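You operate a simulated robot arm through the tools that you are given. There is no shell and no other tool. Be economical: measure what you need, move in short steps, check, and stop when the job is done.

The job below is to be done with a simulated two-armed robot. You get a single attempt, and the scene is never put back.

TASK
On the top shelf of the trolley, fold the blue cloth in half.

Only the result counts: the job must be done as asked and must still hold three seconds after the hand-in. Knocking over, shifting, dropping, spilling or breaking anything else fails it. Flat cloth is picked up by pressing the open fingertips on it (5 to 10 N) and closing them slowly along it; thin cloth reads only 2 to 8 mm in the jaws.

THE ROBOT
Two 7-joint arms with two-finger parallel grippers on one trunk, on a base that drives. Base frame: it is fixed to the floor where the robot stands at the start and does not move with it; the origin is under the middle of the robot, x ahead of it, y to its left, z up. Readings come in m, rad, newtons and seconds.
The left shoulder is at the start at [0.07, 0.134, 1.201], the right one opposite. Places, roughly: top shelf of the trolley [0.7, 0, 0.9]. Payload 1.57 kg a hand.
The tool frame of a hand sits at the grasp point between the pads (the TCP): z along the fingers, y along the line on which they close. The tips reach 0.03 m beyond it. The gripper opens to 0.08 m. The fingers are 0.017 m wide and 0.012 m thick; the gripper's body (0.04 by 0.082 m) begins 0.08 m behind the TCP.
Orientation is that of the tool frame in the base frame, as a unit quaternion [w, x, y, z]. With the fingers straight down and closing along the base's y, the tool's x points along the base's -x, its y along +y and its z along -z.

THE INTERFACE
- The arms move only by the tool apply_moves. It takes "left_deltas", "right_deltas" or both (then of equal length, played together; a hand with none holds still); each is text: rows parted by semicolons, each of 7 numbers parted by spaces: the shift along the base's x, y, z in units of 20 mm (1.0 is 20 mm), then the turn, a rotation vector about the base's x, y, z in units of 8 degrees (1.0 is 8 degrees), then the closure, from 0 (fully open) to 1 (shut). In form: x y z ax ay az jaw; .... A call has 1 to 8 rows; each row shifts and turns the commanded pose from where the row before left it. A call with a number of a shift or a turn outside -1 to 1 is refused whole. Each row takes 0.2 s and may step no farther than 0.05 m and 0.15 rad from the row before; otherwise, or with a gripper value out of range, the whole call is refused. A pose out of reach is approached as far as the arm can. The call stops where the force on the tool passes 40 N (or 10 N more than at its start, if that is more) or the arm is blocked; 0.2 s more then pass. The fingers move at their own pace (about 0.153 m/s each) and stop on an object; they squeeze with about 40 N. The grip force told is the motor's: it shows also when the fingers shut on nothing. Time passes only in rows, and 0.2 s behind the last, so rows that do not move let the fingers close. It gives the time, the measured TCP pose, the force on the tool (base axes), the opening and the grip force at its end, in the units of the frame above (readings bear some noise).
- Cameras (640 x 400 px; columns grow to the right, rows downward): "scene" is now at [0.129, 0.0045, 1.4102]; the picture's right is [0.05, -1.00, 0.00], its down [-0.74, -0.03, -0.67] and it looks along [0.67, 0.03, -0.74] (base axes); focal length 282 px, centre (320, 200). "left" rides on the left gripper at [0.072, 0.007, -0.122] in its tool frame; the picture's right is [-0.09, 1.00, 0.00], its down [-0.84, -0.08, -0.54] and it looks along [-0.54, -0.05, 0.84] (tool axes); focal length 238 px, centre (320, 200). "right" rides on the right gripper at [0.072, -0.007, -0.122] in its tool frame; the picture's right is [0.09, 1.00, 0.00], its down [-0.84, 0.08, -0.54] and it looks along [-0.54, 0.05, 0.84] (tool axes); focal length 238 px, centre (320, 200). There is no depth. A picture from a camera that has moved, and an enlarged one, comes with that camera's place and axes in the base frame and with its lens.
- get_image(camera): a new picture of that camera. It takes no simulated time.
- move_column(by): slides the trunk up (or, below 0, down) by that many m; the arms and the scene camera ride with it, the base frame stays. It gives what a move gives, with no picture.
- base_move(legs): drives the robot by 1 to 6 legs, each [ahead, left, turn to the left] in m, m and rad, along the robot's own axes; the way and the turn of a leg run together, so that a leg with both is an arc; at most 1.5 m and 3.142 rad a leg. The arms and the cameras ride along, it lands a little off, and it stops where it bumps. It gives what a move gives.
- aim_head(pan, tilt): turns the head with the scene camera to pan (to the left, within 1.501 rad either way) and tilt (down, from -0.506 to 1.204), counted from straight ahead of the robot. It gives what a move gives.
- close_up(camera, box): a new picture of the part [left, top, right, bottom] of that camera's present view, enlarged. It takes no simulated time.
- hand_in(): hands the job in; it is judged then, once.

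Work in short steps. Places have to be worked out from the pictures, the camera data and where the tool is seen: move nearer, look again, correct. Check each grasp and each placing, and mend what went wrong. You have 120 turns and 108 pictures in all, those below and enlarged ones among them. Open the grippers and draw the arms clear of the work before you hand the job in, unless the task says otherwise; then end with one line.

The tools are called after "Request:" as name(argument=value, ...) on one line, values as JSON. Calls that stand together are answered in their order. apply_moves: Moves the arms, as the interface text tells. Its arguments: {"type":"object","properties":{"left_deltas":{"type":"string"},"right_deltas":{"type":"string"}},"required":[]} The other tools are called the same way: move_column (by) slides the trunk up or down; base_move (legs) drives the base; aim_head (pan, tilt) turns the head that bears the scene camera; get_image (camera) takes a picture; close_up (camera, box) takes an enlarged picture of a part of a camera's view; hand_in () hands the job in.

At the start:

```text
time: 0.0
left_tcp_pos: [0.491, 0.223, 1.0774]
left_tcp_rot: [-0.001, 0.0, 1.0, 0.0]
left_wrist_force: [0.6, 0.1, 0.5]
left_finger_gap: 0.0796
left_grasp_force: 0.0
right_tcp_pos: [0.4282, -0.1371, 1.1083]
right_tcp_rot: [0.001, 0.0, 1.0, 0.0]
right_wrist_force: [0.5, 0.6, 0.8]
right_finger_gap: 0.08
right_grasp_force: 0.1
trunk travel left (down, up): [-0.775, 0.165]
robot x, y, heading: [0.0035, -0.0027, -0.002]
head pan, tilt: [0.047, 0.838]
```

scene: 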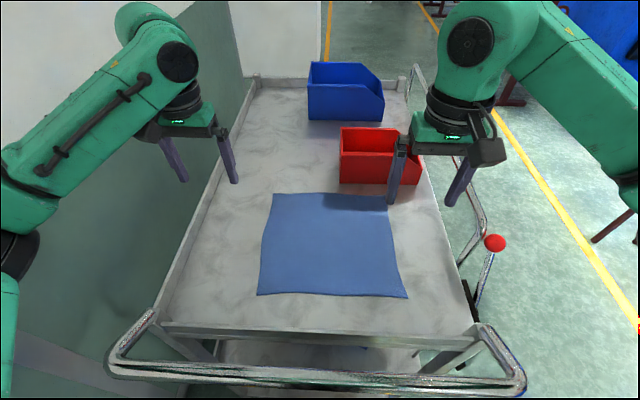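
right: 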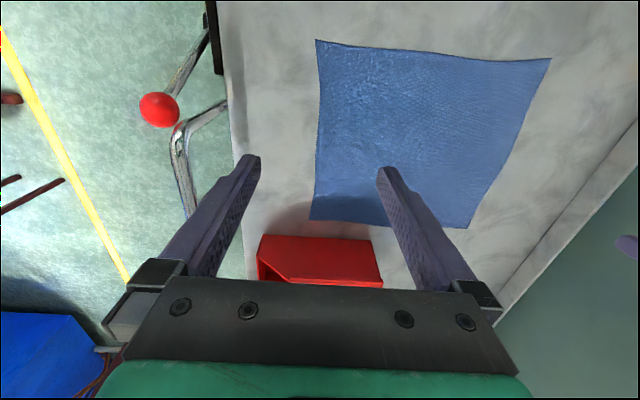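
left: 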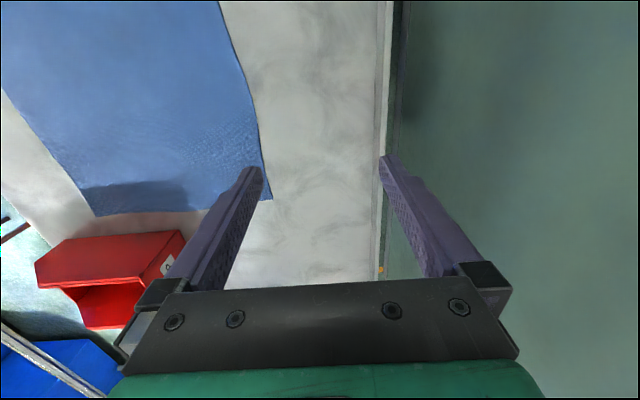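

I judge the cloth to span about x 0.37–0.66 and y −0.16–0.15, with the red box about 5 cm beyond its far edge. I plan to fold the near edge over to the far edge. First I check how close the base stands to the trolley.

Request:
aim_head(pan=0.0, tilt=1.2)

Request:
get_image(camera="scene")

```text
time: 0.8
left_tcp_pos: [0.4911, 0.2226, 1.078]
left_tcp_rot: [-0.001, 0.0, 1.0, 0.001]
left_wrist_force: [-0.3, -0.5, 0.6]
left_finger_gap: 0.08
left_grasp_force: 0.1
right_tcp_pos: [0.4285, -0.1366, 1.1088]
right_tcp_rot: [0.0, 0.0, 1.0, 0.001]
right_wrist_force: [0.2, -0.6, -0.1]
right_finger_gap: 0.0799
right_grasp_force: 0.1
trunk travel left (down, up): [-0.775, 0.165]
robot x, y, heading: [-0.0014, 0.0033, -0.003]
head pan, tilt: [0.0, 1.201]
```

```text
104 pictures are left
camera scene: at [0.1062, 0.0008, 1.3855], right [0.0, -1.0, 0.0], down [-0.93, 0.0, -0.36], along [0.36, 0.0, -0.93], focal length 282 px, centre (320, 200)
```

scene: 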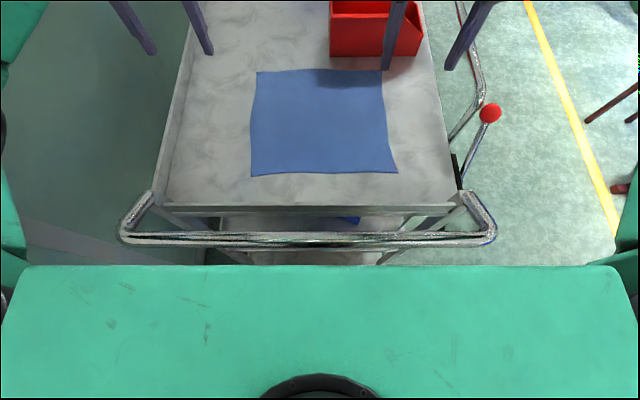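

The handle is close to the robot, so I won't drive the base. I bring both open hands above the near corners at half opening, aiming for left (0.385, 0.11) and right (0.388, −0.125).

Request:
apply_moves(left_deltas="-0.66 -0.7 -0.9 0 0 0 0.5;-0.66 -0.7 -0.9 0 0 0 0.5;-0.66 -0.7 -0.9 0 0 0 0.5;-0.66 -0.7 -0.9 0 0 0 0.5;-0.66 -0.7 -0.9 0 0 0 0.5;-0.66 -0.7 -0.9 0 0 0 0.5;-0.66 -0.7 -0.9 0 0 0 0.5;-0.66 -0.7 -0.9 0 0 0 0.5", right_deltas="-0.25 0.07 -1 0 0 0 0.5;-0.25 0.07 -1 0 0 0 0.5;-0.25 0.07 -1 0 0 0 0.5;-0.25 0.07 -1 0 0 0 0.5;-0.25 0.07 -1 0 0 0 0.5;-0.25 0.07 -1 0 0 0 0.5;-0.25 0.07 -1 0 0 0 0.5;-0.25 0.07 -1 0 0 0 0.5")

Request:
get_image(camera="left")

Request:
get_image(camera="right")

Request:
get_image(camera="scene")

```text
time: 2.6
left_tcp_pos: [0.3867, 0.1108, 0.9343]
left_tcp_rot: [0.0, 0.0, 1.0, 0.001]
left_wrist_force: [-0.7, -0.9, -0.7]
left_finger_gap: 0.0398
left_grasp_force: 0.0
right_tcp_pos: [0.3866, -0.1267, 0.9474]
right_tcp_rot: [0.0, 0.0, 1.0, -0.001]
right_wrist_force: [0.7, 0.1, -0.7]
right_finger_gap: 0.0399
right_grasp_force: 0.1
trunk travel left (down, up): [-0.775, 0.165]
robot x, y, heading: [0.0001, 0.002, 0.002]
head pan, tilt: [0.0, 1.201]
```

```text
103 pictures are left
camera left: at [0.3122, 0.1181, 1.0556], right [0.09, 1.0, 0.0], down [0.84, -0.08, 0.54], along [0.54, -0.05, -0.84], focal length 238 px, centre (320, 200)
```

left: 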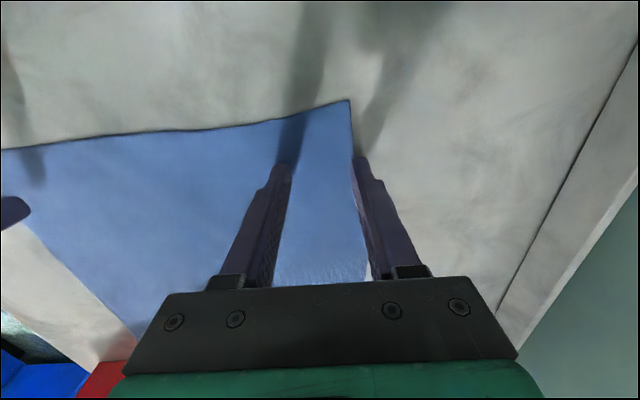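

```text
102 pictures are left
camera right: at [0.315, -0.132, 1.0696], right [-0.09, 1.0, 0.0], down [0.84, 0.08, 0.54], along [0.54, 0.05, -0.84], focal length 238 px, centre (320, 200)
```

right: 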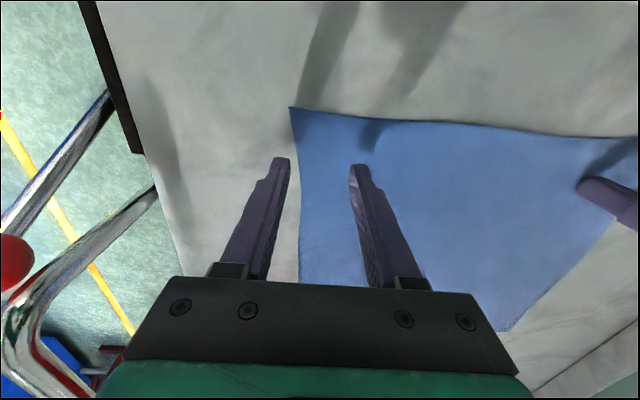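

```text
101 pictures are left
camera scene: at [0.1059, 0.0003, 1.3856], right [0.0, -1.0, 0.0], down [-0.93, 0.0, -0.36], along [0.36, 0.0, -0.93], focal length 282 px, centre (320, 200)
```

scene: 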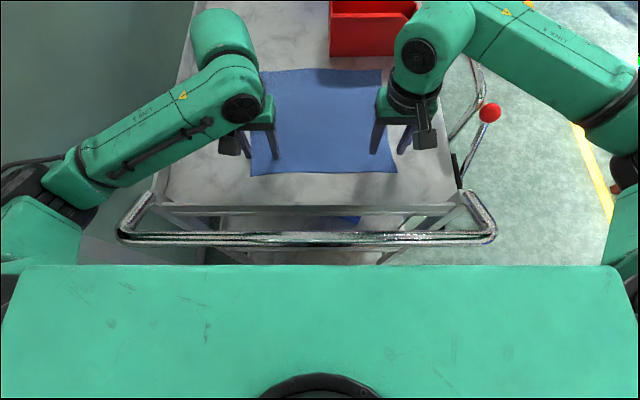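

Matching the corner between the scene and wrist cameras puts the cloth at z≈0.90, so it spans x 0.342–0.605 and y −0.148–0.14. I move both hands to the corrected corner positions: left (0.356, 0.096) and right (0.364, −0.112).

Request:
apply_moves(left_deltas="-0.5 -0.25 0.3 0 0 0 0.5;-0.5 -0.25 0 0 0 0 0.5;-0.5 -0.25 0 0 0 0 0.5;0 0 0 0 0 0 0.5", right_deltas="-0.37 0.25 -0.2 0 0 0 0.5;-0.37 0.25 -0.2 0 0 0 0.5;-0.37 0.25 0 0 0 0 0.5;0 0 0 0 0 0 0.5")

Request:
get_image(camera="left")

Request:
get_image(camera="right")

```text
time: 3.6
left_tcp_pos: [0.3558, 0.0954, 0.9405]
left_tcp_rot: [-0.001, 0.001, 1.0, 0.0]
left_wrist_force: [0.8, 0.2, 0.6]
left_finger_gap: 0.0402
left_grasp_force: 0.2
right_tcp_pos: [0.366, -0.111, 0.941]
right_tcp_rot: [0.001, 0.0, 1.0, 0.0]
right_wrist_force: [0.0, 0.8, -0.1]
right_finger_gap: 0.0399
right_grasp_force: 0.1
trunk travel left (down, up): [-0.775, 0.165]
robot x, y, heading: [-0.001, 0.0038, -0.001]
head pan, tilt: [0.0, 1.201]
```

```text
100 pictures are left
camera left: at [0.2826, 0.1037, 1.0615], right [0.09, 1.0, 0.0], down [0.84, -0.08, 0.54], along [0.54, -0.05, -0.84], focal length 238 px, centre (320, 200)
```

left: 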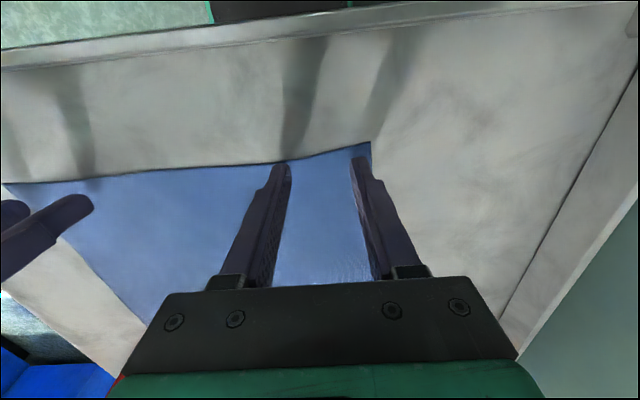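

```text
99 pictures are left
camera right: at [0.2946, -0.1175, 1.0615], right [-0.09, 1.0, 0.0], down [0.84, 0.08, 0.54], along [0.54, 0.05, -0.84], focal length 238 px, centre (320, 200)
```

right: 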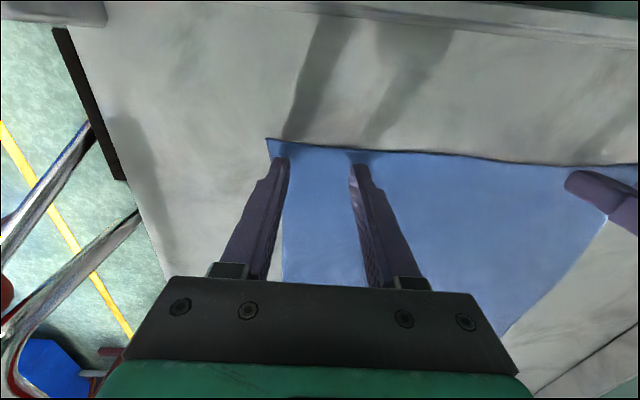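

The left finger overlaps the cloth edge, so I shift it 10 mm inward and the right one 3 mm. Then I descend towards contact.

Request:
apply_moves(left_deltas="0.5 0 0 0 0 0 0.5;0 0 -0.15 0 0 0 0.5;0 0 -0.15 0 0 0 0.5;0 0 -0.1 0 0 0 0.5;0 0 0 0 0 0 0.5", right_deltas="0.15 0 0 0 0 0 0.5;0 0 -0.15 0 0 0 0.5;0 0 -0.15 0 0 0 0.5;0 0 -0.1 0 0 0 0.5;0 0 0 0 0 0 0.5")

```text
time: 4.8
left_tcp_pos: [0.3652, 0.0954, 0.9326]
left_tcp_rot: [0.0, 0.0, 1.0, 0.0]
left_wrist_force: [0.3, 0.4, 0.8]
left_finger_gap: 0.04
left_grasp_force: 0.1
right_tcp_pos: [0.3686, -0.1099, 0.9309]
right_tcp_rot: [-0.001, 0.0, 1.0, 0.0]
right_wrist_force: [0.2, -1.1, 2.5]
right_finger_gap: 0.04
right_grasp_force: 0.1
trunk travel left (down, up): [-0.775, 0.165]
robot x, y, heading: [0.0034, 0.0043, 0.001]
head pan, tilt: [0.0, 1.201]
```

The right hand reads 2.5 N, so it is starting to touch. I lower both in small steps, the left slightly further.

Request:
apply_moves(left_deltas="0 0 -0.08 0 0 0 0.5;0 0 -0.06 0 0 0 0.5;0 0 0 0 0 0 0.5", right_deltas="0 0 -0.05 0 0 0 0.5;0 0 -0.03 0 0 0 0.5;0 0 0 0 0 0 0.5")

```text
time: 5.6
left_tcp_pos: [0.3654, 0.0955, 0.9315]
left_tcp_rot: [0.003, -0.001, 1.0, -0.001]
left_wrist_force: [3.1, 0.3, 24.6]
left_finger_gap: 0.04
left_grasp_force: 0.1
right_tcp_pos: [0.3675, -0.11, 0.9316]
right_tcp_rot: [0.002, 0.0, 1.0, 0.0]
right_wrist_force: [1.2, 0.2, 5.8]
right_finger_gap: 0.0398
right_grasp_force: 0.0
trunk travel left (down, up): [-0.775, 0.165]
robot x, y, heading: [-0.0005, 0.0023, 0.003]
head pan, tilt: [0.0, 1.201]
```

The left hand is pressing too hard at 25 N, so I ease it up about 1.6 mm. The right at 6 N is good.

Request:
apply_moves(left_deltas="0 0 0.08 0 0 0 0.5;0 0 0 0 0 0 0.5", right_deltas="0 0 -0.01 0 0 0 0.5;0 0 0 0 0 0 0.5")

```text
time: 6.2
left_tcp_pos: [0.3632, 0.0953, 0.9324]
left_tcp_rot: [0.001, 0.0, 1.0, -0.001]
left_wrist_force: [3.2, -0.2, 18.1]
left_finger_gap: 0.0402
left_grasp_force: 0.0
right_tcp_pos: [0.3669, -0.1102, 0.9312]
right_tcp_rot: [0.001, 0.0, 1.0, 0.0]
right_wrist_force: [2.6, 0.5, 13.4]
right_finger_gap: 0.0398
right_grasp_force: 0.1
trunk travel left (down, up): [-0.775, 0.165]
robot x, y, heading: [-0.0021, 0.0035, -0.002]
head pan, tilt: [0.0, 1.201]
```

Request:
apply_moves(left_deltas="0 0 0.08 0 0 0 0.5;0 0 0 0 0 0 0.5", right_deltas="0 0 0.03 0 0 0 0.5;0 0 0 0 0 0 0.5")

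```text
time: 6.8
left_tcp_pos: [0.3634, 0.0951, 0.9321]
left_tcp_rot: [-0.001, -0.001, 1.0, 0.001]
left_wrist_force: [-0.8, 0.2, 0.4]
left_finger_gap: 0.0401
left_grasp_force: 0.1
right_tcp_pos: [0.3675, -0.1113, 0.9311]
right_tcp_rot: [0.0, 0.0, 1.0, 0.0]
right_wrist_force: [1.0, -1.5, 19.0]
right_finger_gap: 0.04
right_grasp_force: 0.1
trunk travel left (down, up): [-0.775, 0.165]
robot x, y, heading: [0.0002, 0.0008, -0.001]
head pan, tilt: [0.0, 1.201]
```

The readings drift by a few newtons, so I press the left slightly and ease the right.

Request:
apply_moves(left_deltas="0 0 -0.04 0 0 0 0.5;0 0 0 0 0 0 0.5", right_deltas="0 0 0.05 0 0 0 0.5;0 0 0 0 0 0 0.5")

```text
time: 7.4
left_tcp_pos: [0.364, 0.0961, 0.9321]
left_tcp_rot: [0.0, 0.001, 1.0, 0.0]
left_wrist_force: [-0.8, 0.3, 4.0]
left_finger_gap: 0.0403
left_grasp_force: 0.0
right_tcp_pos: [0.368, -0.1109, 0.932]
right_tcp_rot: [-0.001, 0.0, 1.0, 0.0]
right_wrist_force: [0.8, 0.7, 3.2]
right_finger_gap: 0.04
right_grasp_force: 0.2
trunk travel left (down, up): [-0.775, 0.165]
robot x, y, heading: [-0.0031, 0.0005, 0.001]
head pan, tilt: [0.0, 1.201]
```

Both hands read about 4 N. I press a touch more (0.4 mm) and close slowly along the cloth.

Request:
apply_moves(left_deltas="0 0 -0.02 0 0 0 0.5;0 0 0 0 0 0 0.58;0 0 0 0 0 0 0.66;0 0 0 0 0 0 0.74;0 0 0 0 0 0 0.82;0 0 0 0 0 0 0.9;0 0 0 0 0 0 1;0 0 0 0 0 0 1", right_deltas="0 0 -0.02 0 0 0 0.5;0 0 0 0 0 0 0.58;0 0 0 0 0 0 0.66;0 0 0 0 0 0 0.74;0 0 0 0 0 0 0.82;0 0 0 0 0 0 0.9;0 0 0 0 0 0 1;0 0 0 0 0 0 1")

Request:
get_image(camera="left")

Request:
get_image(camera="right")

```text
time: 9.2
left_tcp_pos: [0.3661, 0.0953, 0.9315]
left_tcp_rot: [0.0, -0.001, 1.0, 0.0]
left_wrist_force: [-1.0, 1.0, 0.1]
left_finger_gap: 0.0
left_grasp_force: 21.4
right_tcp_pos: [0.3679, -0.1106, 0.9315]
right_tcp_rot: [0.0, 0.0, 1.0, 0.001]
right_wrist_force: [0.2, -0.6, 5.9]
right_finger_gap: 0.0029
right_grasp_force: 23.9
trunk travel left (down, up): [-0.775, 0.165]
robot x, y, heading: [0.0046, 0.0003, 0.005]
head pan, tilt: [0.0, 1.201]
```

```text
98 pictures are left
camera left: at [0.2921, 0.1034, 1.0534], right [0.09, 1.0, 0.0], down [0.84, -0.08, 0.54], along [0.54, -0.05, -0.84], focal length 238 px, centre (320, 200)
```

left: 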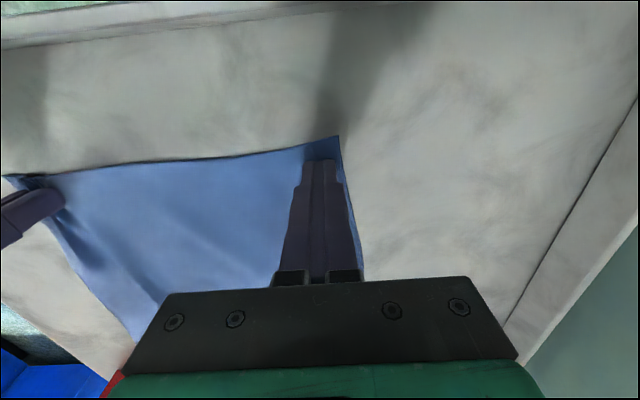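

```text
97 pictures are left
camera right: at [0.2974, -0.1172, 1.0535], right [-0.09, 1.0, 0.0], down [0.84, 0.08, 0.54], along [0.54, 0.05, -0.84], focal length 238 px, centre (320, 200)
```

right: 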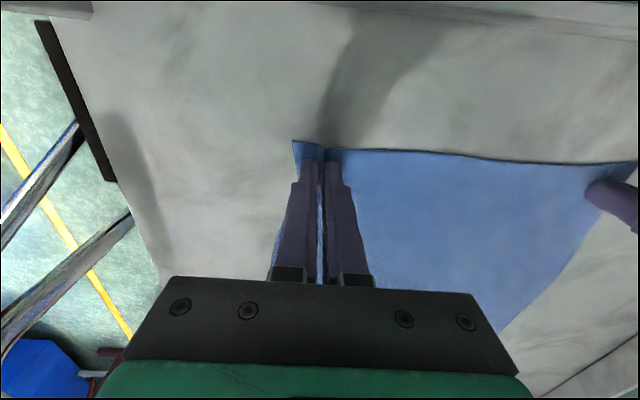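

The right hand has the cloth at 2.9 mm, but the left shut on nothing and dragged its corner to about y=0.111. I lift the left a little, reopen it and recentre at y≈0.078, while the right holds.

Request:
apply_moves(left_deltas="0 0 0.4 0 0 0 1;0 -0.45 0 0 0 0 0.5;0 -0.45 0 0 0 0 0.5;0 0 -0.2 0 0 0 0.5;0 0 -0.15 0 0 0 0.5;0 0 0 0 0 0 0.5")

Request:
get_image(camera="left")

```text
time: 10.6
left_tcp_pos: [0.365, 0.079, 0.9335]
left_tcp_rot: [0.0, 0.0, 1.0, 0.0]
left_wrist_force: [-0.7, -0.2, -0.8]
left_finger_gap: 0.04
left_grasp_force: 0.0
right_tcp_pos: [0.3689, -0.1106, 0.9315]
right_tcp_rot: [0.001, 0.0, 1.0, 0.0]
right_wrist_force: [-0.2, -0.3, 3.8]
right_finger_gap: 0.0029
right_grasp_force: 24.0
trunk travel left (down, up): [-0.775, 0.165]
robot x, y, heading: [-0.0008, -0.0013, 0.004]
head pan, tilt: [0.0, 1.201]
```

```text
96 pictures are left
camera left: at [0.2922, 0.0853, 1.0546], right [0.09, 1.0, 0.0], down [0.84, -0.08, 0.54], along [0.54, -0.05, -0.84], focal length 238 px, centre (320, 200)
```

left: 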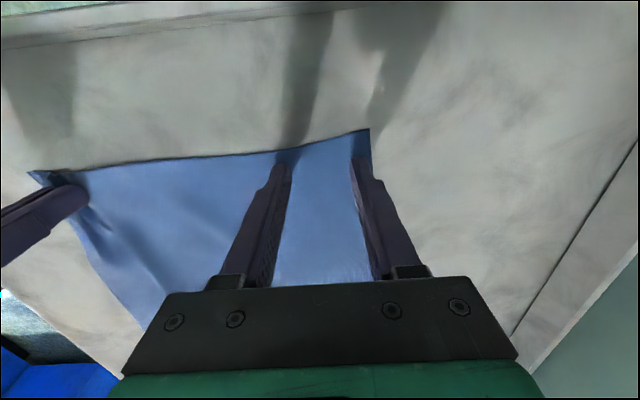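

The outer finger is right on the cloth's side edge. I shift 6 mm more inward and press down gently.

Request:
apply_moves(left_deltas="0 -0.3 0 0 0 0 0.5;0 0 -0.05 0 0 0 0.5;0 0 -0.05 0 0 0 0.5;0 0 -0.03 0 0 0 0.5;0 0 0 0 0 0 0.5")

```text
time: 11.8
left_tcp_pos: [0.3709, 0.0806, 0.9375]
left_tcp_rot: [0.012, -0.005, 1.0, 0.002]
left_wrist_force: [0.5, -0.1, 0.7]
left_finger_gap: 0.04
left_grasp_force: 0.0
right_tcp_pos: [0.3671, -0.1056, 0.9339]
right_tcp_rot: [0.001, 0.001, 1.0, -0.003]
right_wrist_force: [0.7, 0.2, 0.6]
right_finger_gap: 0.003
right_grasp_force: 23.8
trunk travel left (down, up): [-0.775, 0.165]
robot x, y, heading: [0.0033, -0.0021, -0.006]
head pan, tilt: [0.0, 1.201]
```

The left hand ended off its command, and the right also shifted. I hold one step and look.

Request:
apply_moves(left_deltas="0 0 0 0 0 0 0.5;0 0 0 0 0 0 0.5")

Request:
get_image(camera="scene")

Request:
get_image(camera="left")

```text
time: 12.4
left_tcp_pos: [0.3714, 0.0815, 0.9375]
left_tcp_rot: [0.011, -0.005, 1.0, 0.001]
left_wrist_force: [0.2, 0.1, -0.2]
left_finger_gap: 0.0399
left_grasp_force: 0.0
right_tcp_pos: [0.3663, -0.1066, 0.9341]
right_tcp_rot: [0.001, 0.0, 1.0, -0.002]
right_wrist_force: [0.0, -0.1, -0.4]
right_finger_gap: 0.003
right_grasp_force: 24.0
trunk travel left (down, up): [-0.775, 0.165]
robot x, y, heading: [0.0003, 0.0031, -0.005]
head pan, tilt: [0.0, 1.201]
```

```text
95 pictures are left
camera scene: at [0.1029, 0.007, 1.3873], right [0.0, -1.0, 0.0], down [-0.93, 0.0, -0.36], along [0.36, 0.0, -0.93], focal length 282 px, centre (320, 200)
```

scene: 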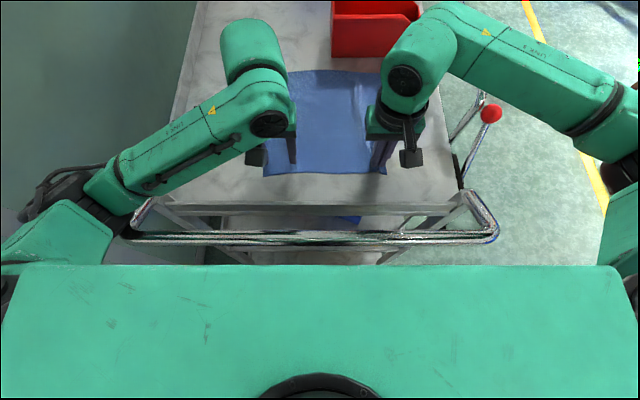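

```text
94 pictures are left
camera left: at [0.2947, 0.088, 1.0568], right [0.08, 1.0, 0.01], down [0.82, -0.07, 0.56], along [0.56, -0.04, -0.83], focal length 238 px, centre (320, 200)
```

left: 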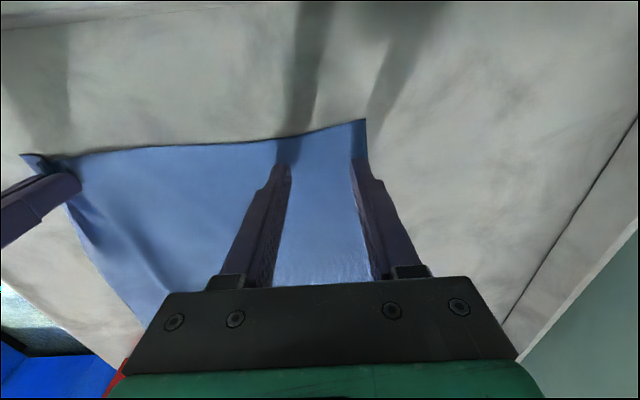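

The left arm seems blocked upstream of the tool, which reads no force. The forearm or elbow may be touching the trolley's handle, so I look closely there.

Request:
close_up(camera="scene", box=[0, 120, 260, 290])

Request:
aim_head(pan=0.8, tilt=1.1)

Request:
get_image(camera="scene")

```text
2.35 times, centred on (130, 205) of scene
camera zoom: at [0.1029, 0.007, 1.3873], right [0.0, -1.0, 0.0], down [-0.93, 0.0, -0.36], along [0.36, 0.0, -0.93], focal length 664 px, centre (767, 188)
```

zoom: 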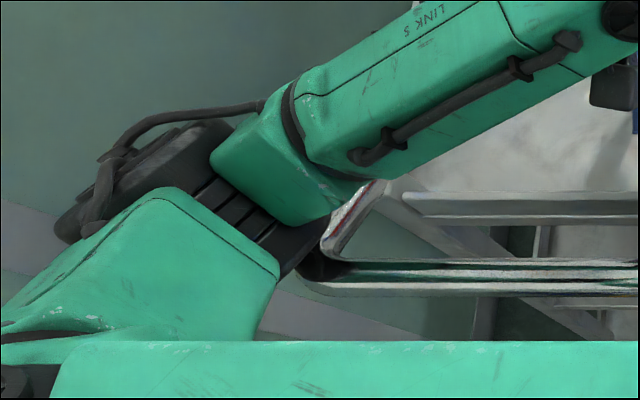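

```text
time: 13.6
left_tcp_pos: [0.3711, 0.0809, 0.9373]
left_tcp_rot: [0.011, -0.005, 1.0, 0.002]
left_wrist_force: [0.0, 0.6, 0.2]
left_finger_gap: 0.0398
left_grasp_force: 0.0
right_tcp_pos: [0.3675, -0.1069, 0.9346]
right_tcp_rot: [0.001, 0.0, 1.0, -0.002]
right_wrist_force: [-0.5, 1.4, 0.3]
right_finger_gap: 0.0029
right_grasp_force: 24.5
trunk travel left (down, up): [-0.775, 0.165]
robot x, y, heading: [-0.0004, -0.0009, 0.001]
head pan, tilt: [0.799, 1.1]
```

```text
92 pictures are left
camera scene: at [0.091, 0.0524, 1.393], right [0.72, -0.7, 0.01], down [-0.62, -0.64, -0.45], along [0.32, 0.32, -0.89], focal length 282 px, centre (320, 200)
```

scene: 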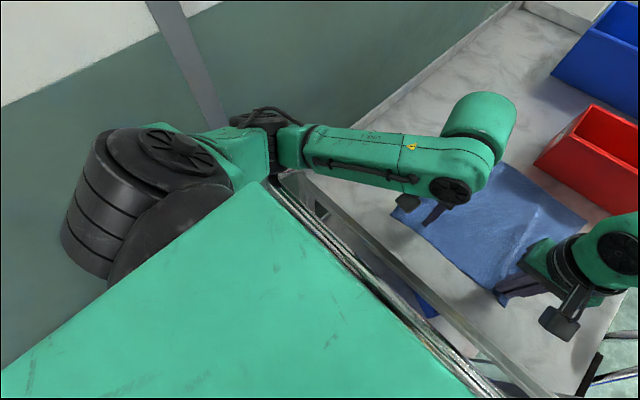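

The left elbow link sits right on the trolley handle's corner. I raise the trunk 0.08 m to free it; the right hand keeps its pinch, and I will bring both hands back down afterwards.

Request:
move_column(by=0.08)

Request:
get_image(camera="scene")

```text
time: 14.7
left_tcp_pos: [0.3661, 0.07, 1.0093]
left_tcp_rot: [0.0, 0.0, 1.0, 0.002]
left_wrist_force: [-0.2, 0.2, 0.8]
left_finger_gap: 0.04
left_grasp_force: 0.0
right_tcp_pos: [0.3684, -0.1124, 1.0131]
right_tcp_rot: [0.0, 0.001, 1.0, 0.002]
right_wrist_force: [0.0, -0.1, -0.3]
right_finger_gap: 0.003
right_grasp_force: 24.3
trunk travel left (down, up): [-0.855, 0.085]
robot x, y, heading: [0.0017, -0.0002, -0.002]
head pan, tilt: [0.799, 1.1]
```

```text
91 pictures are left
camera scene: at [0.0935, 0.0435, 1.4715], right [0.72, -0.7, 0.0], down [-0.62, -0.64, -0.46], along [0.32, 0.33, -0.89], focal length 282 px, centre (320, 200)
```

scene: 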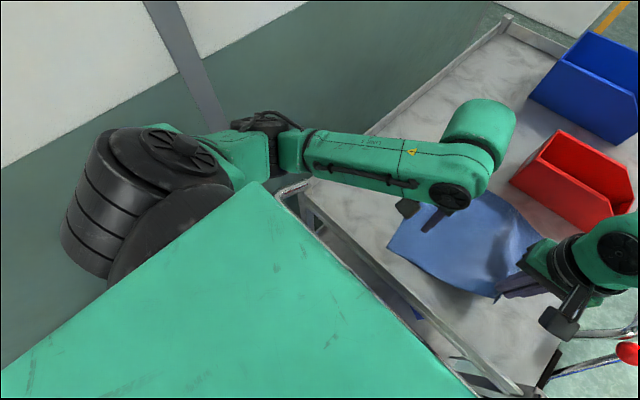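

The left hand now matches its command, so the handle contact is gone. I lower both hands back towards the cloth.

Request:
apply_moves(left_deltas="0 0.1 -0.9 0 0 0 0.5;0 0.1 -0.9 0 0 0 0.5;0 0 -0.9 0 0 0 0.5;0 0 -0.7 0 0 0 0.5;0 0 0 0 0 0 0.5", right_deltas="0 0 -1 0 0 0 1;0 0 -1 0 0 0 1;0 0 -1 0 0 0 1;0 0 -0.9 0 0 0 1;0 0 0 0 0 0 1")

Request:
get_image(camera="left")

Request:
get_image(camera="scene")

```text
time: 15.9
left_tcp_pos: [0.3649, 0.0752, 0.9417]
left_tcp_rot: [0.0, 0.0, 1.0, -0.001]
left_wrist_force: [-0.2, 1.1, 0.6]
left_finger_gap: 0.0402
left_grasp_force: 0.1
right_tcp_pos: [0.3692, -0.1095, 0.9335]
right_tcp_rot: [0.001, 0.001, 1.0, 0.0]
right_wrist_force: [-0.8, 0.3, 0.1]
right_finger_gap: 0.0031
right_grasp_force: 24.1
trunk travel left (down, up): [-0.855, 0.085]
robot x, y, heading: [0.0009, 0.0003, 0.001]
head pan, tilt: [0.799, 1.1]
```

```text
90 pictures are left
camera left: at [0.2923, 0.0842, 1.0632], right [0.09, 1.0, 0.0], down [0.84, -0.08, 0.54], along [0.54, -0.05, -0.84], focal length 238 px, centre (320, 200)
```

left: 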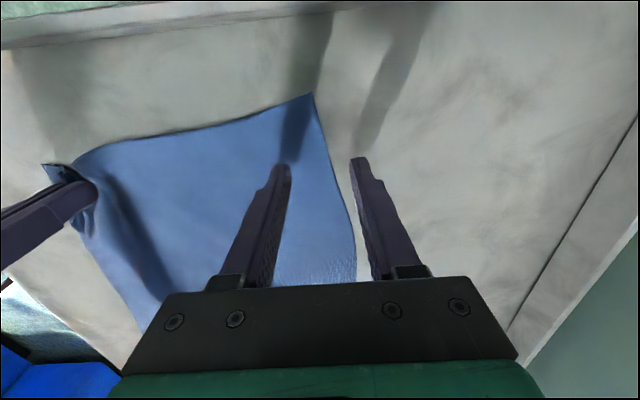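

```text
89 pictures are left
camera scene: at [0.0938, 0.046, 1.4715], right [0.72, -0.7, 0.0], down [-0.62, -0.64, -0.45], along [0.32, 0.33, -0.89], focal length 282 px, centre (320, 200)
```

scene: 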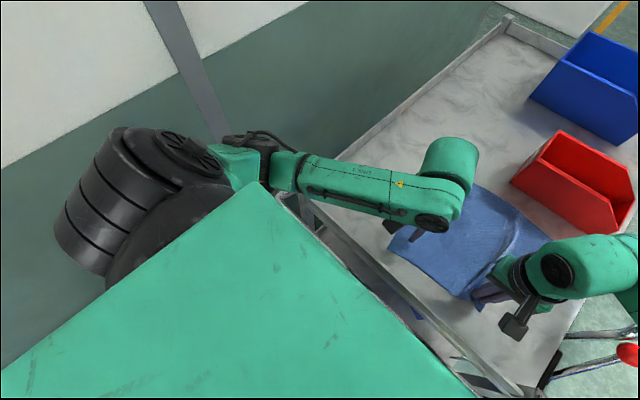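

Lifting swung the cloth: its near-left corner is now at about (0.317, 0.077), rotated some 11°. I move the left hand inward to about (0.343, 0.046).

Request:
apply_moves(left_deltas="-0.55 -0.72 0 0 0 0 0.5;-0.55 -0.72 0 0 0 0 0.5;0 0 -0.2 0 0 0 0.5;0 0 0 0 0 0 0.5")

Request:
get_image(camera="left")

```text
time: 16.9
left_tcp_pos: [0.3438, 0.047, 0.9368]
left_tcp_rot: [0.001, -0.001, 1.0, 0.0]
left_wrist_force: [0.0, -0.6, 0.5]
left_finger_gap: 0.04
left_grasp_force: 0.0
right_tcp_pos: [0.3674, -0.1091, 0.9335]
right_tcp_rot: [0.0, 0.0, 1.0, 0.001]
right_wrist_force: [0.0, -0.2, 0.9]
right_finger_gap: 0.003
right_grasp_force: 24.3
trunk travel left (down, up): [-0.855, 0.085]
robot x, y, heading: [-0.0006, -0.0018, 0.001]
head pan, tilt: [0.799, 1.1]
```

```text
88 pictures are left
camera left: at [0.2706, 0.0549, 1.0584], right [0.09, 1.0, 0.0], down [0.84, -0.08, 0.54], along [0.54, -0.05, -0.84], focal length 238 px, centre (320, 200)
```

left: 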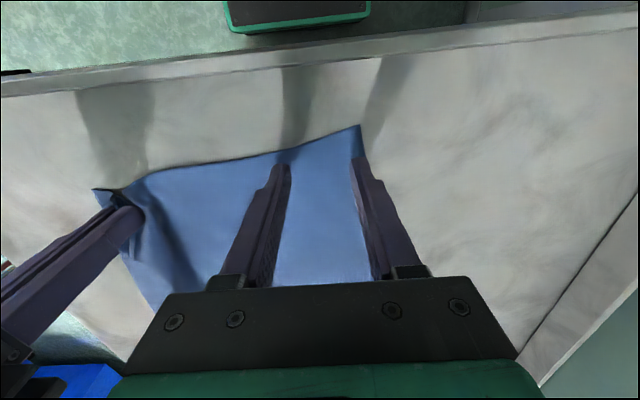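

The position is nearly right. I go 4 mm further in along both axes and press gently.

Request:
apply_moves(left_deltas="0.2 -0.2 0 0 0 0 0.5;0 0 -0.12 0 0 0 0.5;0 0 -0.1 0 0 0 0.5;0 0 0 0 0 0 0.5")

```text
time: 17.9
left_tcp_pos: [0.3479, 0.0429, 0.9333]
left_tcp_rot: [-0.001, 0.0, 1.0, 0.0]
left_wrist_force: [-0.1, -0.4, 0.2]
left_finger_gap: 0.0401
left_grasp_force: 0.0
right_tcp_pos: [0.3695, -0.1093, 0.9338]
right_tcp_rot: [-0.001, 0.0, 1.0, 0.0]
right_wrist_force: [-0.4, -0.1, 1.1]
right_finger_gap: 0.0029
right_grasp_force: 24.0
trunk travel left (down, up): [-0.855, 0.085]
robot x, y, heading: [0.0005, -0.0046, -0.003]
head pan, tilt: [0.799, 1.1]
```

Request:
apply_moves(left_deltas="0 0 -0.06 0 0 0 0.5;0 0 -0.04 0 0 0 0.5;0 0 0 0 0 0 0.5")

```text
time: 18.7
left_tcp_pos: [0.3457, 0.0431, 0.9328]
left_tcp_rot: [0.001, 0.0, 1.0, -0.001]
left_wrist_force: [0.6, -0.2, 10.5]
left_finger_gap: 0.0401
left_grasp_force: 0.1
right_tcp_pos: [0.3679, -0.1088, 0.935]
right_tcp_rot: [0.0, 0.0, 1.0, 0.0]
right_wrist_force: [0.9, -0.3, 0.9]
right_finger_gap: 0.003
right_grasp_force: 23.9
trunk travel left (down, up): [-0.855, 0.085]
robot x, y, heading: [-0.0027, 0.0019, 0.002]
head pan, tilt: [0.799, 1.1]
```

The left hand is pressing at 10 N. I close it slowly.

Request:
apply_moves(left_deltas="0 0 0 0 0 0 0.57;0 0 0 0 0 0 0.64;0 0 0 0 0 0 0.71;0 0 0 0 0 0 0.78;0 0 0 0 0 0 0.85;0 0 0 0 0 0 0.92;0 0 0 0 0 0 1;0 0 0 0 0 0 1")

Request:
get_image(camera="left")

```text
time: 20.5
left_tcp_pos: [0.3459, 0.0435, 0.9317]
left_tcp_rot: [0.0, 0.001, 1.0, 0.0]
left_wrist_force: [0.3, -0.1, 20.6]
left_finger_gap: 0.0025
left_grasp_force: 23.7
right_tcp_pos: [0.3668, -0.1092, 0.9336]
right_tcp_rot: [0.001, 0.0, 1.0, -0.001]
right_wrist_force: [-0.1, 0.0, -0.8]
right_finger_gap: 0.0027
right_grasp_force: 24.5
trunk travel left (down, up): [-0.855, 0.085]
robot x, y, heading: [0.0022, 0.0011, -0.002]
head pan, tilt: [0.799, 1.1]
```

```text
87 pictures are left
camera left: at [0.2724, 0.0512, 1.0527], right [0.09, 1.0, 0.0], down [0.84, -0.08, 0.54], along [0.54, -0.05, -0.84], focal length 238 px, centre (320, 200)
```

left: 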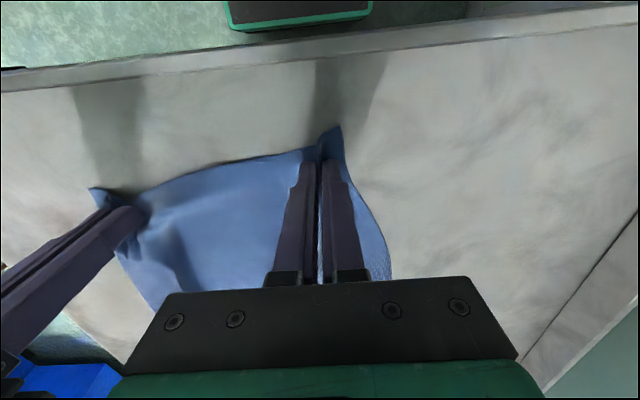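

Both hands hold the cloth, at 2.5 mm and 2.7 mm. I lift both about 3 cm, spread them slightly to straighten the near edge, and look from straight ahead.

Request:
apply_moves(left_deltas="0 0 0.5 0 0 0 1;0 0 0.5 0 0 0 1;0.3 0.4 0.5 0 0 0 1;0 0.4 0 0 0 0 1;0 0 0 0 0 0 1", right_deltas="0 0 0.5 0 0 0 1;0 0 0.5 0 0 0 1;-0.3 0 0.4 0 0 0 1;-0.3 0.1 0 0 0 0 1;0 0 0 0 0 0 1")

Request:
aim_head(pan=0, tilt=0.95)

Request:
get_image(camera="scene")

```text
time: 21.7
left_tcp_pos: [0.3527, 0.0593, 0.9602]
left_tcp_rot: [0.0, 0.0, 1.0, 0.0]
left_wrist_force: [0.9, -0.1, 0.9]
left_finger_gap: 0.0023
left_grasp_force: 24.1
right_tcp_pos: [0.3563, -0.1085, 0.9609]
right_tcp_rot: [0.0, 0.0, 1.0, -0.001]
right_wrist_force: [0.1, 0.4, -0.6]
right_finger_gap: 0.0028
right_grasp_force: 24.1
trunk travel left (down, up): [-0.855, 0.085]
robot x, y, heading: [-0.001, -0.0027, -0.002]
head pan, tilt: [0.799, 1.1]
```

```text
time: 22.9
left_tcp_pos: [0.3533, 0.0589, 0.9615]
left_tcp_rot: [-0.001, 0.0, 1.0, -0.001]
left_wrist_force: [0.4, -0.6, -0.5]
left_finger_gap: 0.0023
left_grasp_force: 23.9
right_tcp_pos: [0.3565, -0.1077, 0.9605]
right_tcp_rot: [0.0, 0.001, 1.0, -0.001]
right_wrist_force: [-0.6, 0.1, 1.5]
right_finger_gap: 0.0028
right_grasp_force: 24.2
trunk travel left (down, up): [-0.855, 0.085]
robot x, y, heading: [-0.0011, 0.003, 0.002]
head pan, tilt: [0.0, 0.949]
```

```text
86 pictures are left
camera scene: at [0.1229, 0.0008, 1.4817], right [0.0, -1.0, 0.0], down [-0.81, 0.0, -0.58], along [0.58, 0.0, -0.81], focal length 282 px, centre (320, 200)
```

scene: 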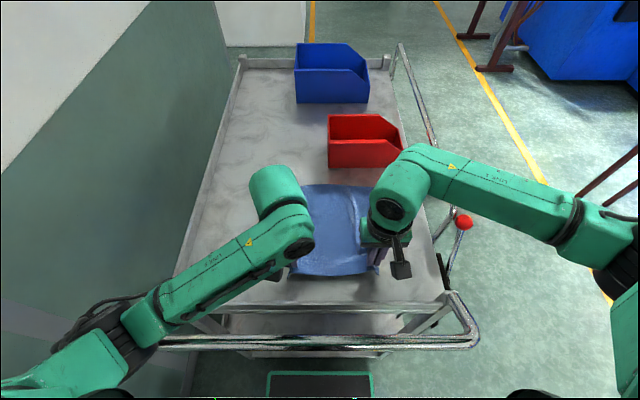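

Both hands are holding and the far edge still lies at about x≈0.59. I carry the near edge up and forward in an arc, tilting the fingers forward as I go.

Request:
apply_moves(left_deltas="0.5 0.1 0.7 0 -0.5 0 1;0.6 0.1 0.7 0 -0.5 0 1;0.6 0.1 0.7 0 -0.5 0 1;0.7 0.1 0.6 0 -0.5 0 1;0.7 0.1 0.5 0 -0.5 0 1;0.8 0 0.3 0 -0.5 0 1;0.8 0 0.1 0 -0.5 0 1;0.8 0 0 0 -0.5 0 1", right_deltas="0.5 0 0.7 0 -0.5 0 1;0.6 0 0.7 0 -0.5 0 1;0.6 0 0.7 0 -0.5 0 1;0.7 0 0.6 0 -0.5 0 1;0.7 0 0.5 0 -0.5 0 1;0.8 0 0.3 0 -0.5 0 1;0.8 0 0.1 0 -0.5 0 1;0.8 0 0 0 -0.5 0 1")

Request:
get_image(camera="scene")

Request:
get_image(camera="left")

```text
time: 24.7
left_tcp_pos: [0.4655, 0.0688, 1.0336]
left_tcp_rot: [0.275, 0.001, 0.961, 0.0]
left_wrist_force: [-0.3, -1.8, -0.4]
left_finger_gap: 0.0024
left_grasp_force: 24.0
right_tcp_pos: [0.4669, -0.1083, 1.0362]
right_tcp_rot: [0.276, 0.0, 0.961, 0.0]
right_wrist_force: [-0.4, 2.2, -0.8]
right_finger_gap: 0.0031
right_grasp_force: 24.3
trunk travel left (down, up): [-0.855, 0.085]
robot x, y, heading: [-0.0023, 0.0001, -0.003]
head pan, tilt: [0.0, 0.949]
```

```text
85 pictures are left
camera scene: at [0.1233, 0.0007, 1.4817], right [0.0, -1.0, 0.0], down [-0.81, 0.0, -0.58], along [0.58, 0.0, -0.81], focal length 282 px, centre (320, 200)
```

scene: 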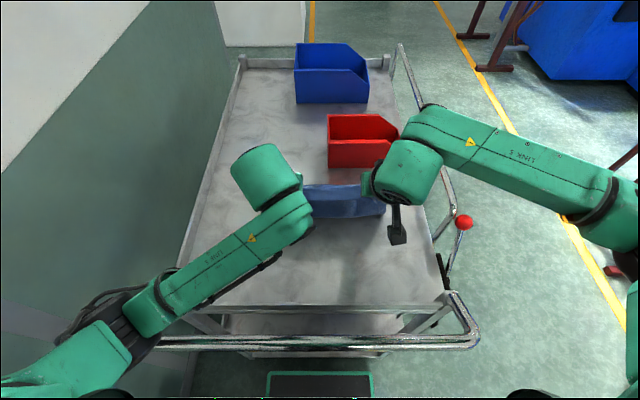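

```text
84 pictures are left
camera left: at [0.3375, 0.0773, 1.0984], right [0.08, 1.0, 0.05], down [0.42, -0.08, 0.9], along [0.9, -0.05, -0.43], focal length 238 px, centre (320, 200)
```

left: 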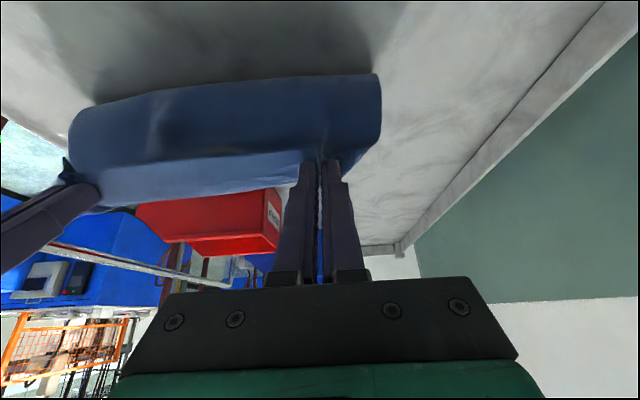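

The cloth is draping nicely between the hands. I continue forward and begin lowering.

Request:
apply_moves(left_deltas="0.9 0 -0.1 0 -0.2 0 1;0.9 0 -0.2 0 -0.2 0 1;0.9 0 -0.4 0 -0.2 0 1;0.9 0 -0.6 0 -0.2 0 1;0.8 0 -0.7 0 0 0 1;0.8 0 -0.8 0 0 0 1;0 0 0 0 0 0 1", right_deltas="0.9 0 -0.1 0 -0.2 0 1;0.9 0 -0.2 0 -0.2 0 1;0.9 0 -0.4 0 -0.2 0 1;0.9 0 -0.6 0 -0.2 0 1;0.8 0 -0.7 0 0 0 1;0.8 0 -0.8 0 0 0 1;0 0 0 0 0 0 1")

Request:
get_image(camera="scene")

Request:
get_image(camera="left")

Request:
get_image(camera="right")

```text
time: 26.3
left_tcp_pos: [0.5641, 0.0697, 0.978]
left_tcp_rot: [0.329, 0.0, 0.944, -0.001]
left_wrist_force: [0.3, -2.1, 0.5]
left_finger_gap: 0.0022
left_grasp_force: 23.7
right_tcp_pos: [0.5688, -0.1071, 0.9779]
right_tcp_rot: [0.33, 0.0, 0.944, 0.0]
right_wrist_force: [-0.8, 1.2, 0.6]
right_finger_gap: 0.0031
right_grasp_force: 24.2
trunk travel left (down, up): [-0.855, 0.085]
robot x, y, heading: [-0.0032, 0.0043, -0.003]
head pan, tilt: [0.0, 0.949]
```

```text
83 pictures are left
camera scene: at [0.1193, 0.0021, 1.482], right [0.0, -1.0, 0.0], down [-0.81, 0.0, -0.58], along [0.58, 0.0, -0.81], focal length 282 px, centre (320, 200)
```

scene: 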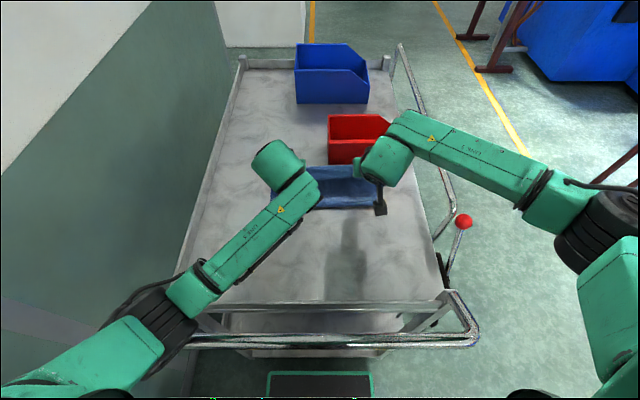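

```text
82 pictures are left
camera left: at [0.4313, 0.0783, 1.028], right [0.07, 1.0, 0.06], down [0.32, -0.08, 0.95], along [0.95, -0.05, -0.32], focal length 238 px, centre (320, 200)
```

left: 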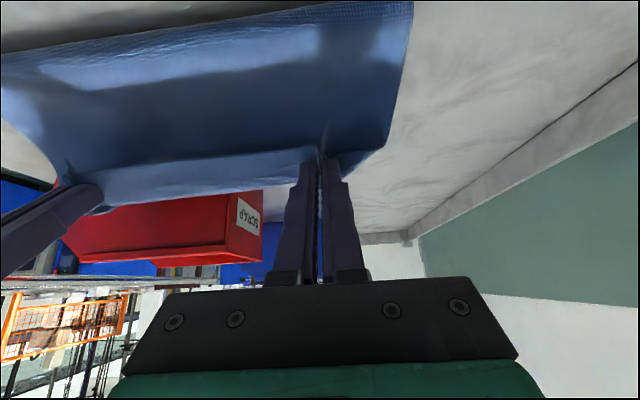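

```text
81 pictures are left
camera right: at [0.4378, -0.1141, 1.029], right [-0.07, 1.0, -0.06], down [0.32, 0.08, 0.95], along [0.95, 0.05, -0.32], focal length 238 px, centre (320, 200)
```

right: 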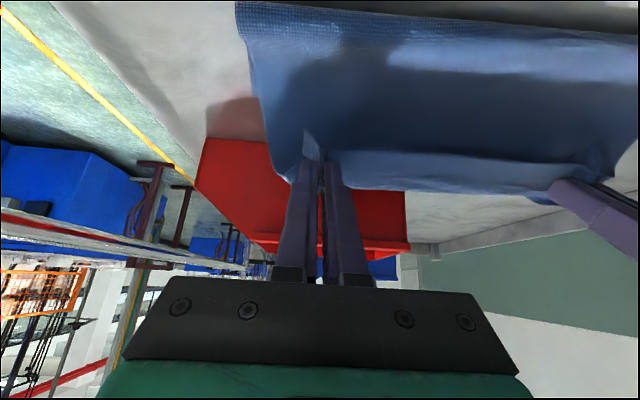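

The loop looks right. I lower further with a slight overshoot forward, then draw back so the small edge tails lie forwards.

Request:
apply_moves(left_deltas="0.6 0 -0.5 0 0 0 1;0.5 0 -0.5 0 0 0 1;0 0 -0.5 0 0 0 1;-0.2 0 -0.4 0 0 0 1;-0.3 0 -0.2 0 0 0 1;0 0 0 0 0 0 1", right_deltas="0.6 0 -0.5 0 0 0 1;0.3 0 -0.5 0 0 0 1;0 0 -0.5 0 0 0 1;-0.2 0 -0.4 0 0 0 1;-0.3 0 -0.2 0 0 0 1;0 0 0 0 0 0 1")

Request:
get_image(camera="scene")

Request:
get_image(camera="left")

Request:
get_image(camera="right")

```text
time: 27.7
left_tcp_pos: [0.5774, 0.0674, 0.9357]
left_tcp_rot: [0.329, 0.001, 0.944, 0.0]
left_wrist_force: [0.6, -2.0, 0.6]
left_finger_gap: 0.0026
left_grasp_force: 23.8
right_tcp_pos: [0.5777, -0.1094, 0.9348]
right_tcp_rot: [0.329, 0.0, 0.944, 0.0]
right_wrist_force: [0.3, 2.1, 0.3]
right_finger_gap: 0.0029
right_grasp_force: 24.1
trunk travel left (down, up): [-0.855, 0.085]
robot x, y, heading: [-0.0011, 0.0012, 0.001]
head pan, tilt: [0.0, 0.949]
```

```text
80 pictures are left
camera scene: at [0.1205, -0.0001, 1.4813], right [0.0, -1.0, 0.0], down [-0.81, 0.0, -0.58], along [0.58, 0.0, -0.81], focal length 282 px, centre (320, 200)
```

scene: 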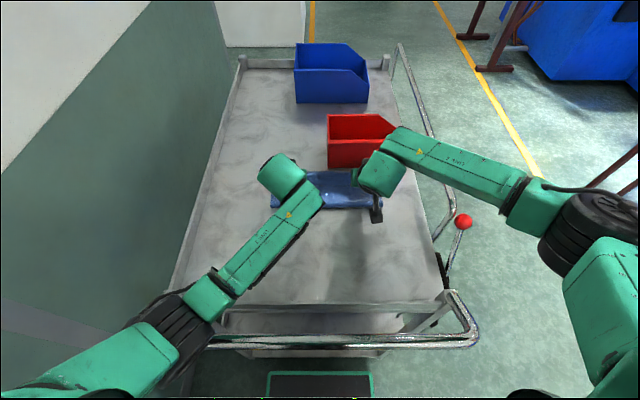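

```text
79 pictures are left
camera left: at [0.4438, 0.0767, 0.9856], right [0.07, 1.0, 0.06], down [0.32, -0.08, 0.94], along [0.94, -0.05, -0.32], focal length 238 px, centre (320, 200)
```

left: 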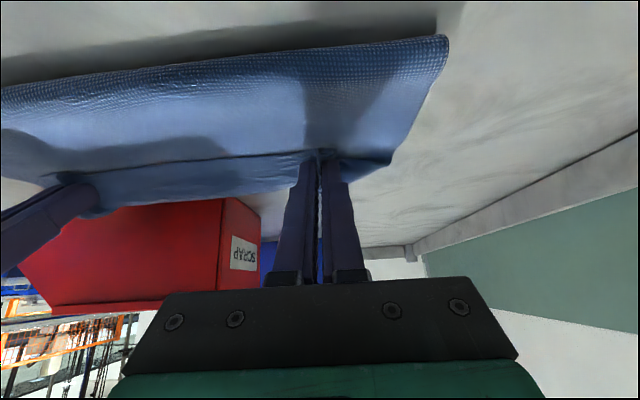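

```text
78 pictures are left
camera right: at [0.4463, -0.1153, 0.987], right [-0.07, 1.0, -0.06], down [0.32, 0.08, 0.95], along [0.95, 0.05, -0.32], focal length 238 px, centre (320, 200)
```

right: 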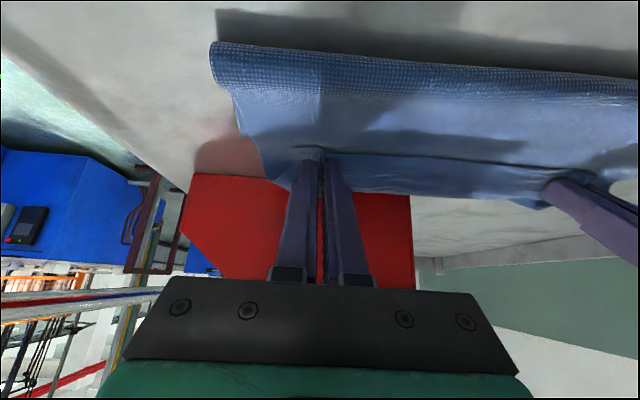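

I take close-ups to understand the layers near the fingertips before lowering the last few millimetres.

Request:
close_up(camera="left", box=[40, 20, 460, 282])

Request:
close_up(camera="scene", box=[240, 130, 432, 250])

```text
1.52 times, centred on (250, 151) of left
camera zoom: at [0.4438, 0.0767, 0.9856], right [0.07, 1.0, 0.06], down [0.32, -0.08, 0.94], along [0.94, -0.05, -0.32], focal length 363 px, centre (427, 275)
```

zoom: 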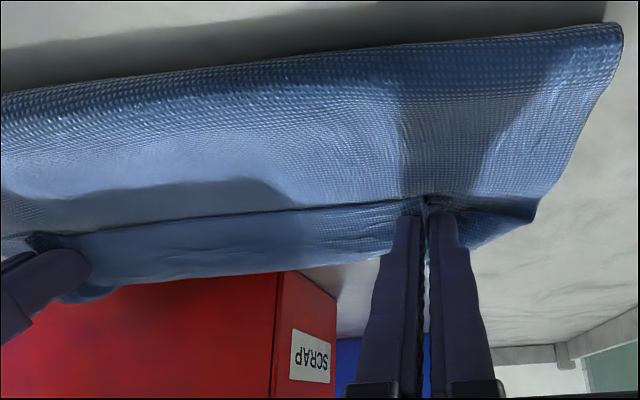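

```text
3.33 times, centred on (336, 190) of scene
camera zoom: at [0.1205, -0.0001, 1.4813], right [0.0, -1.0, 0.0], down [-0.81, 0.0, -0.58], along [0.58, 0.0, -0.81], focal length 940 px, centre (267, 233)
```

zoom: 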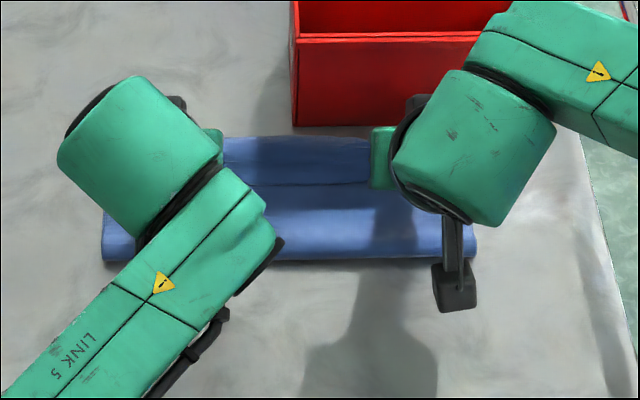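

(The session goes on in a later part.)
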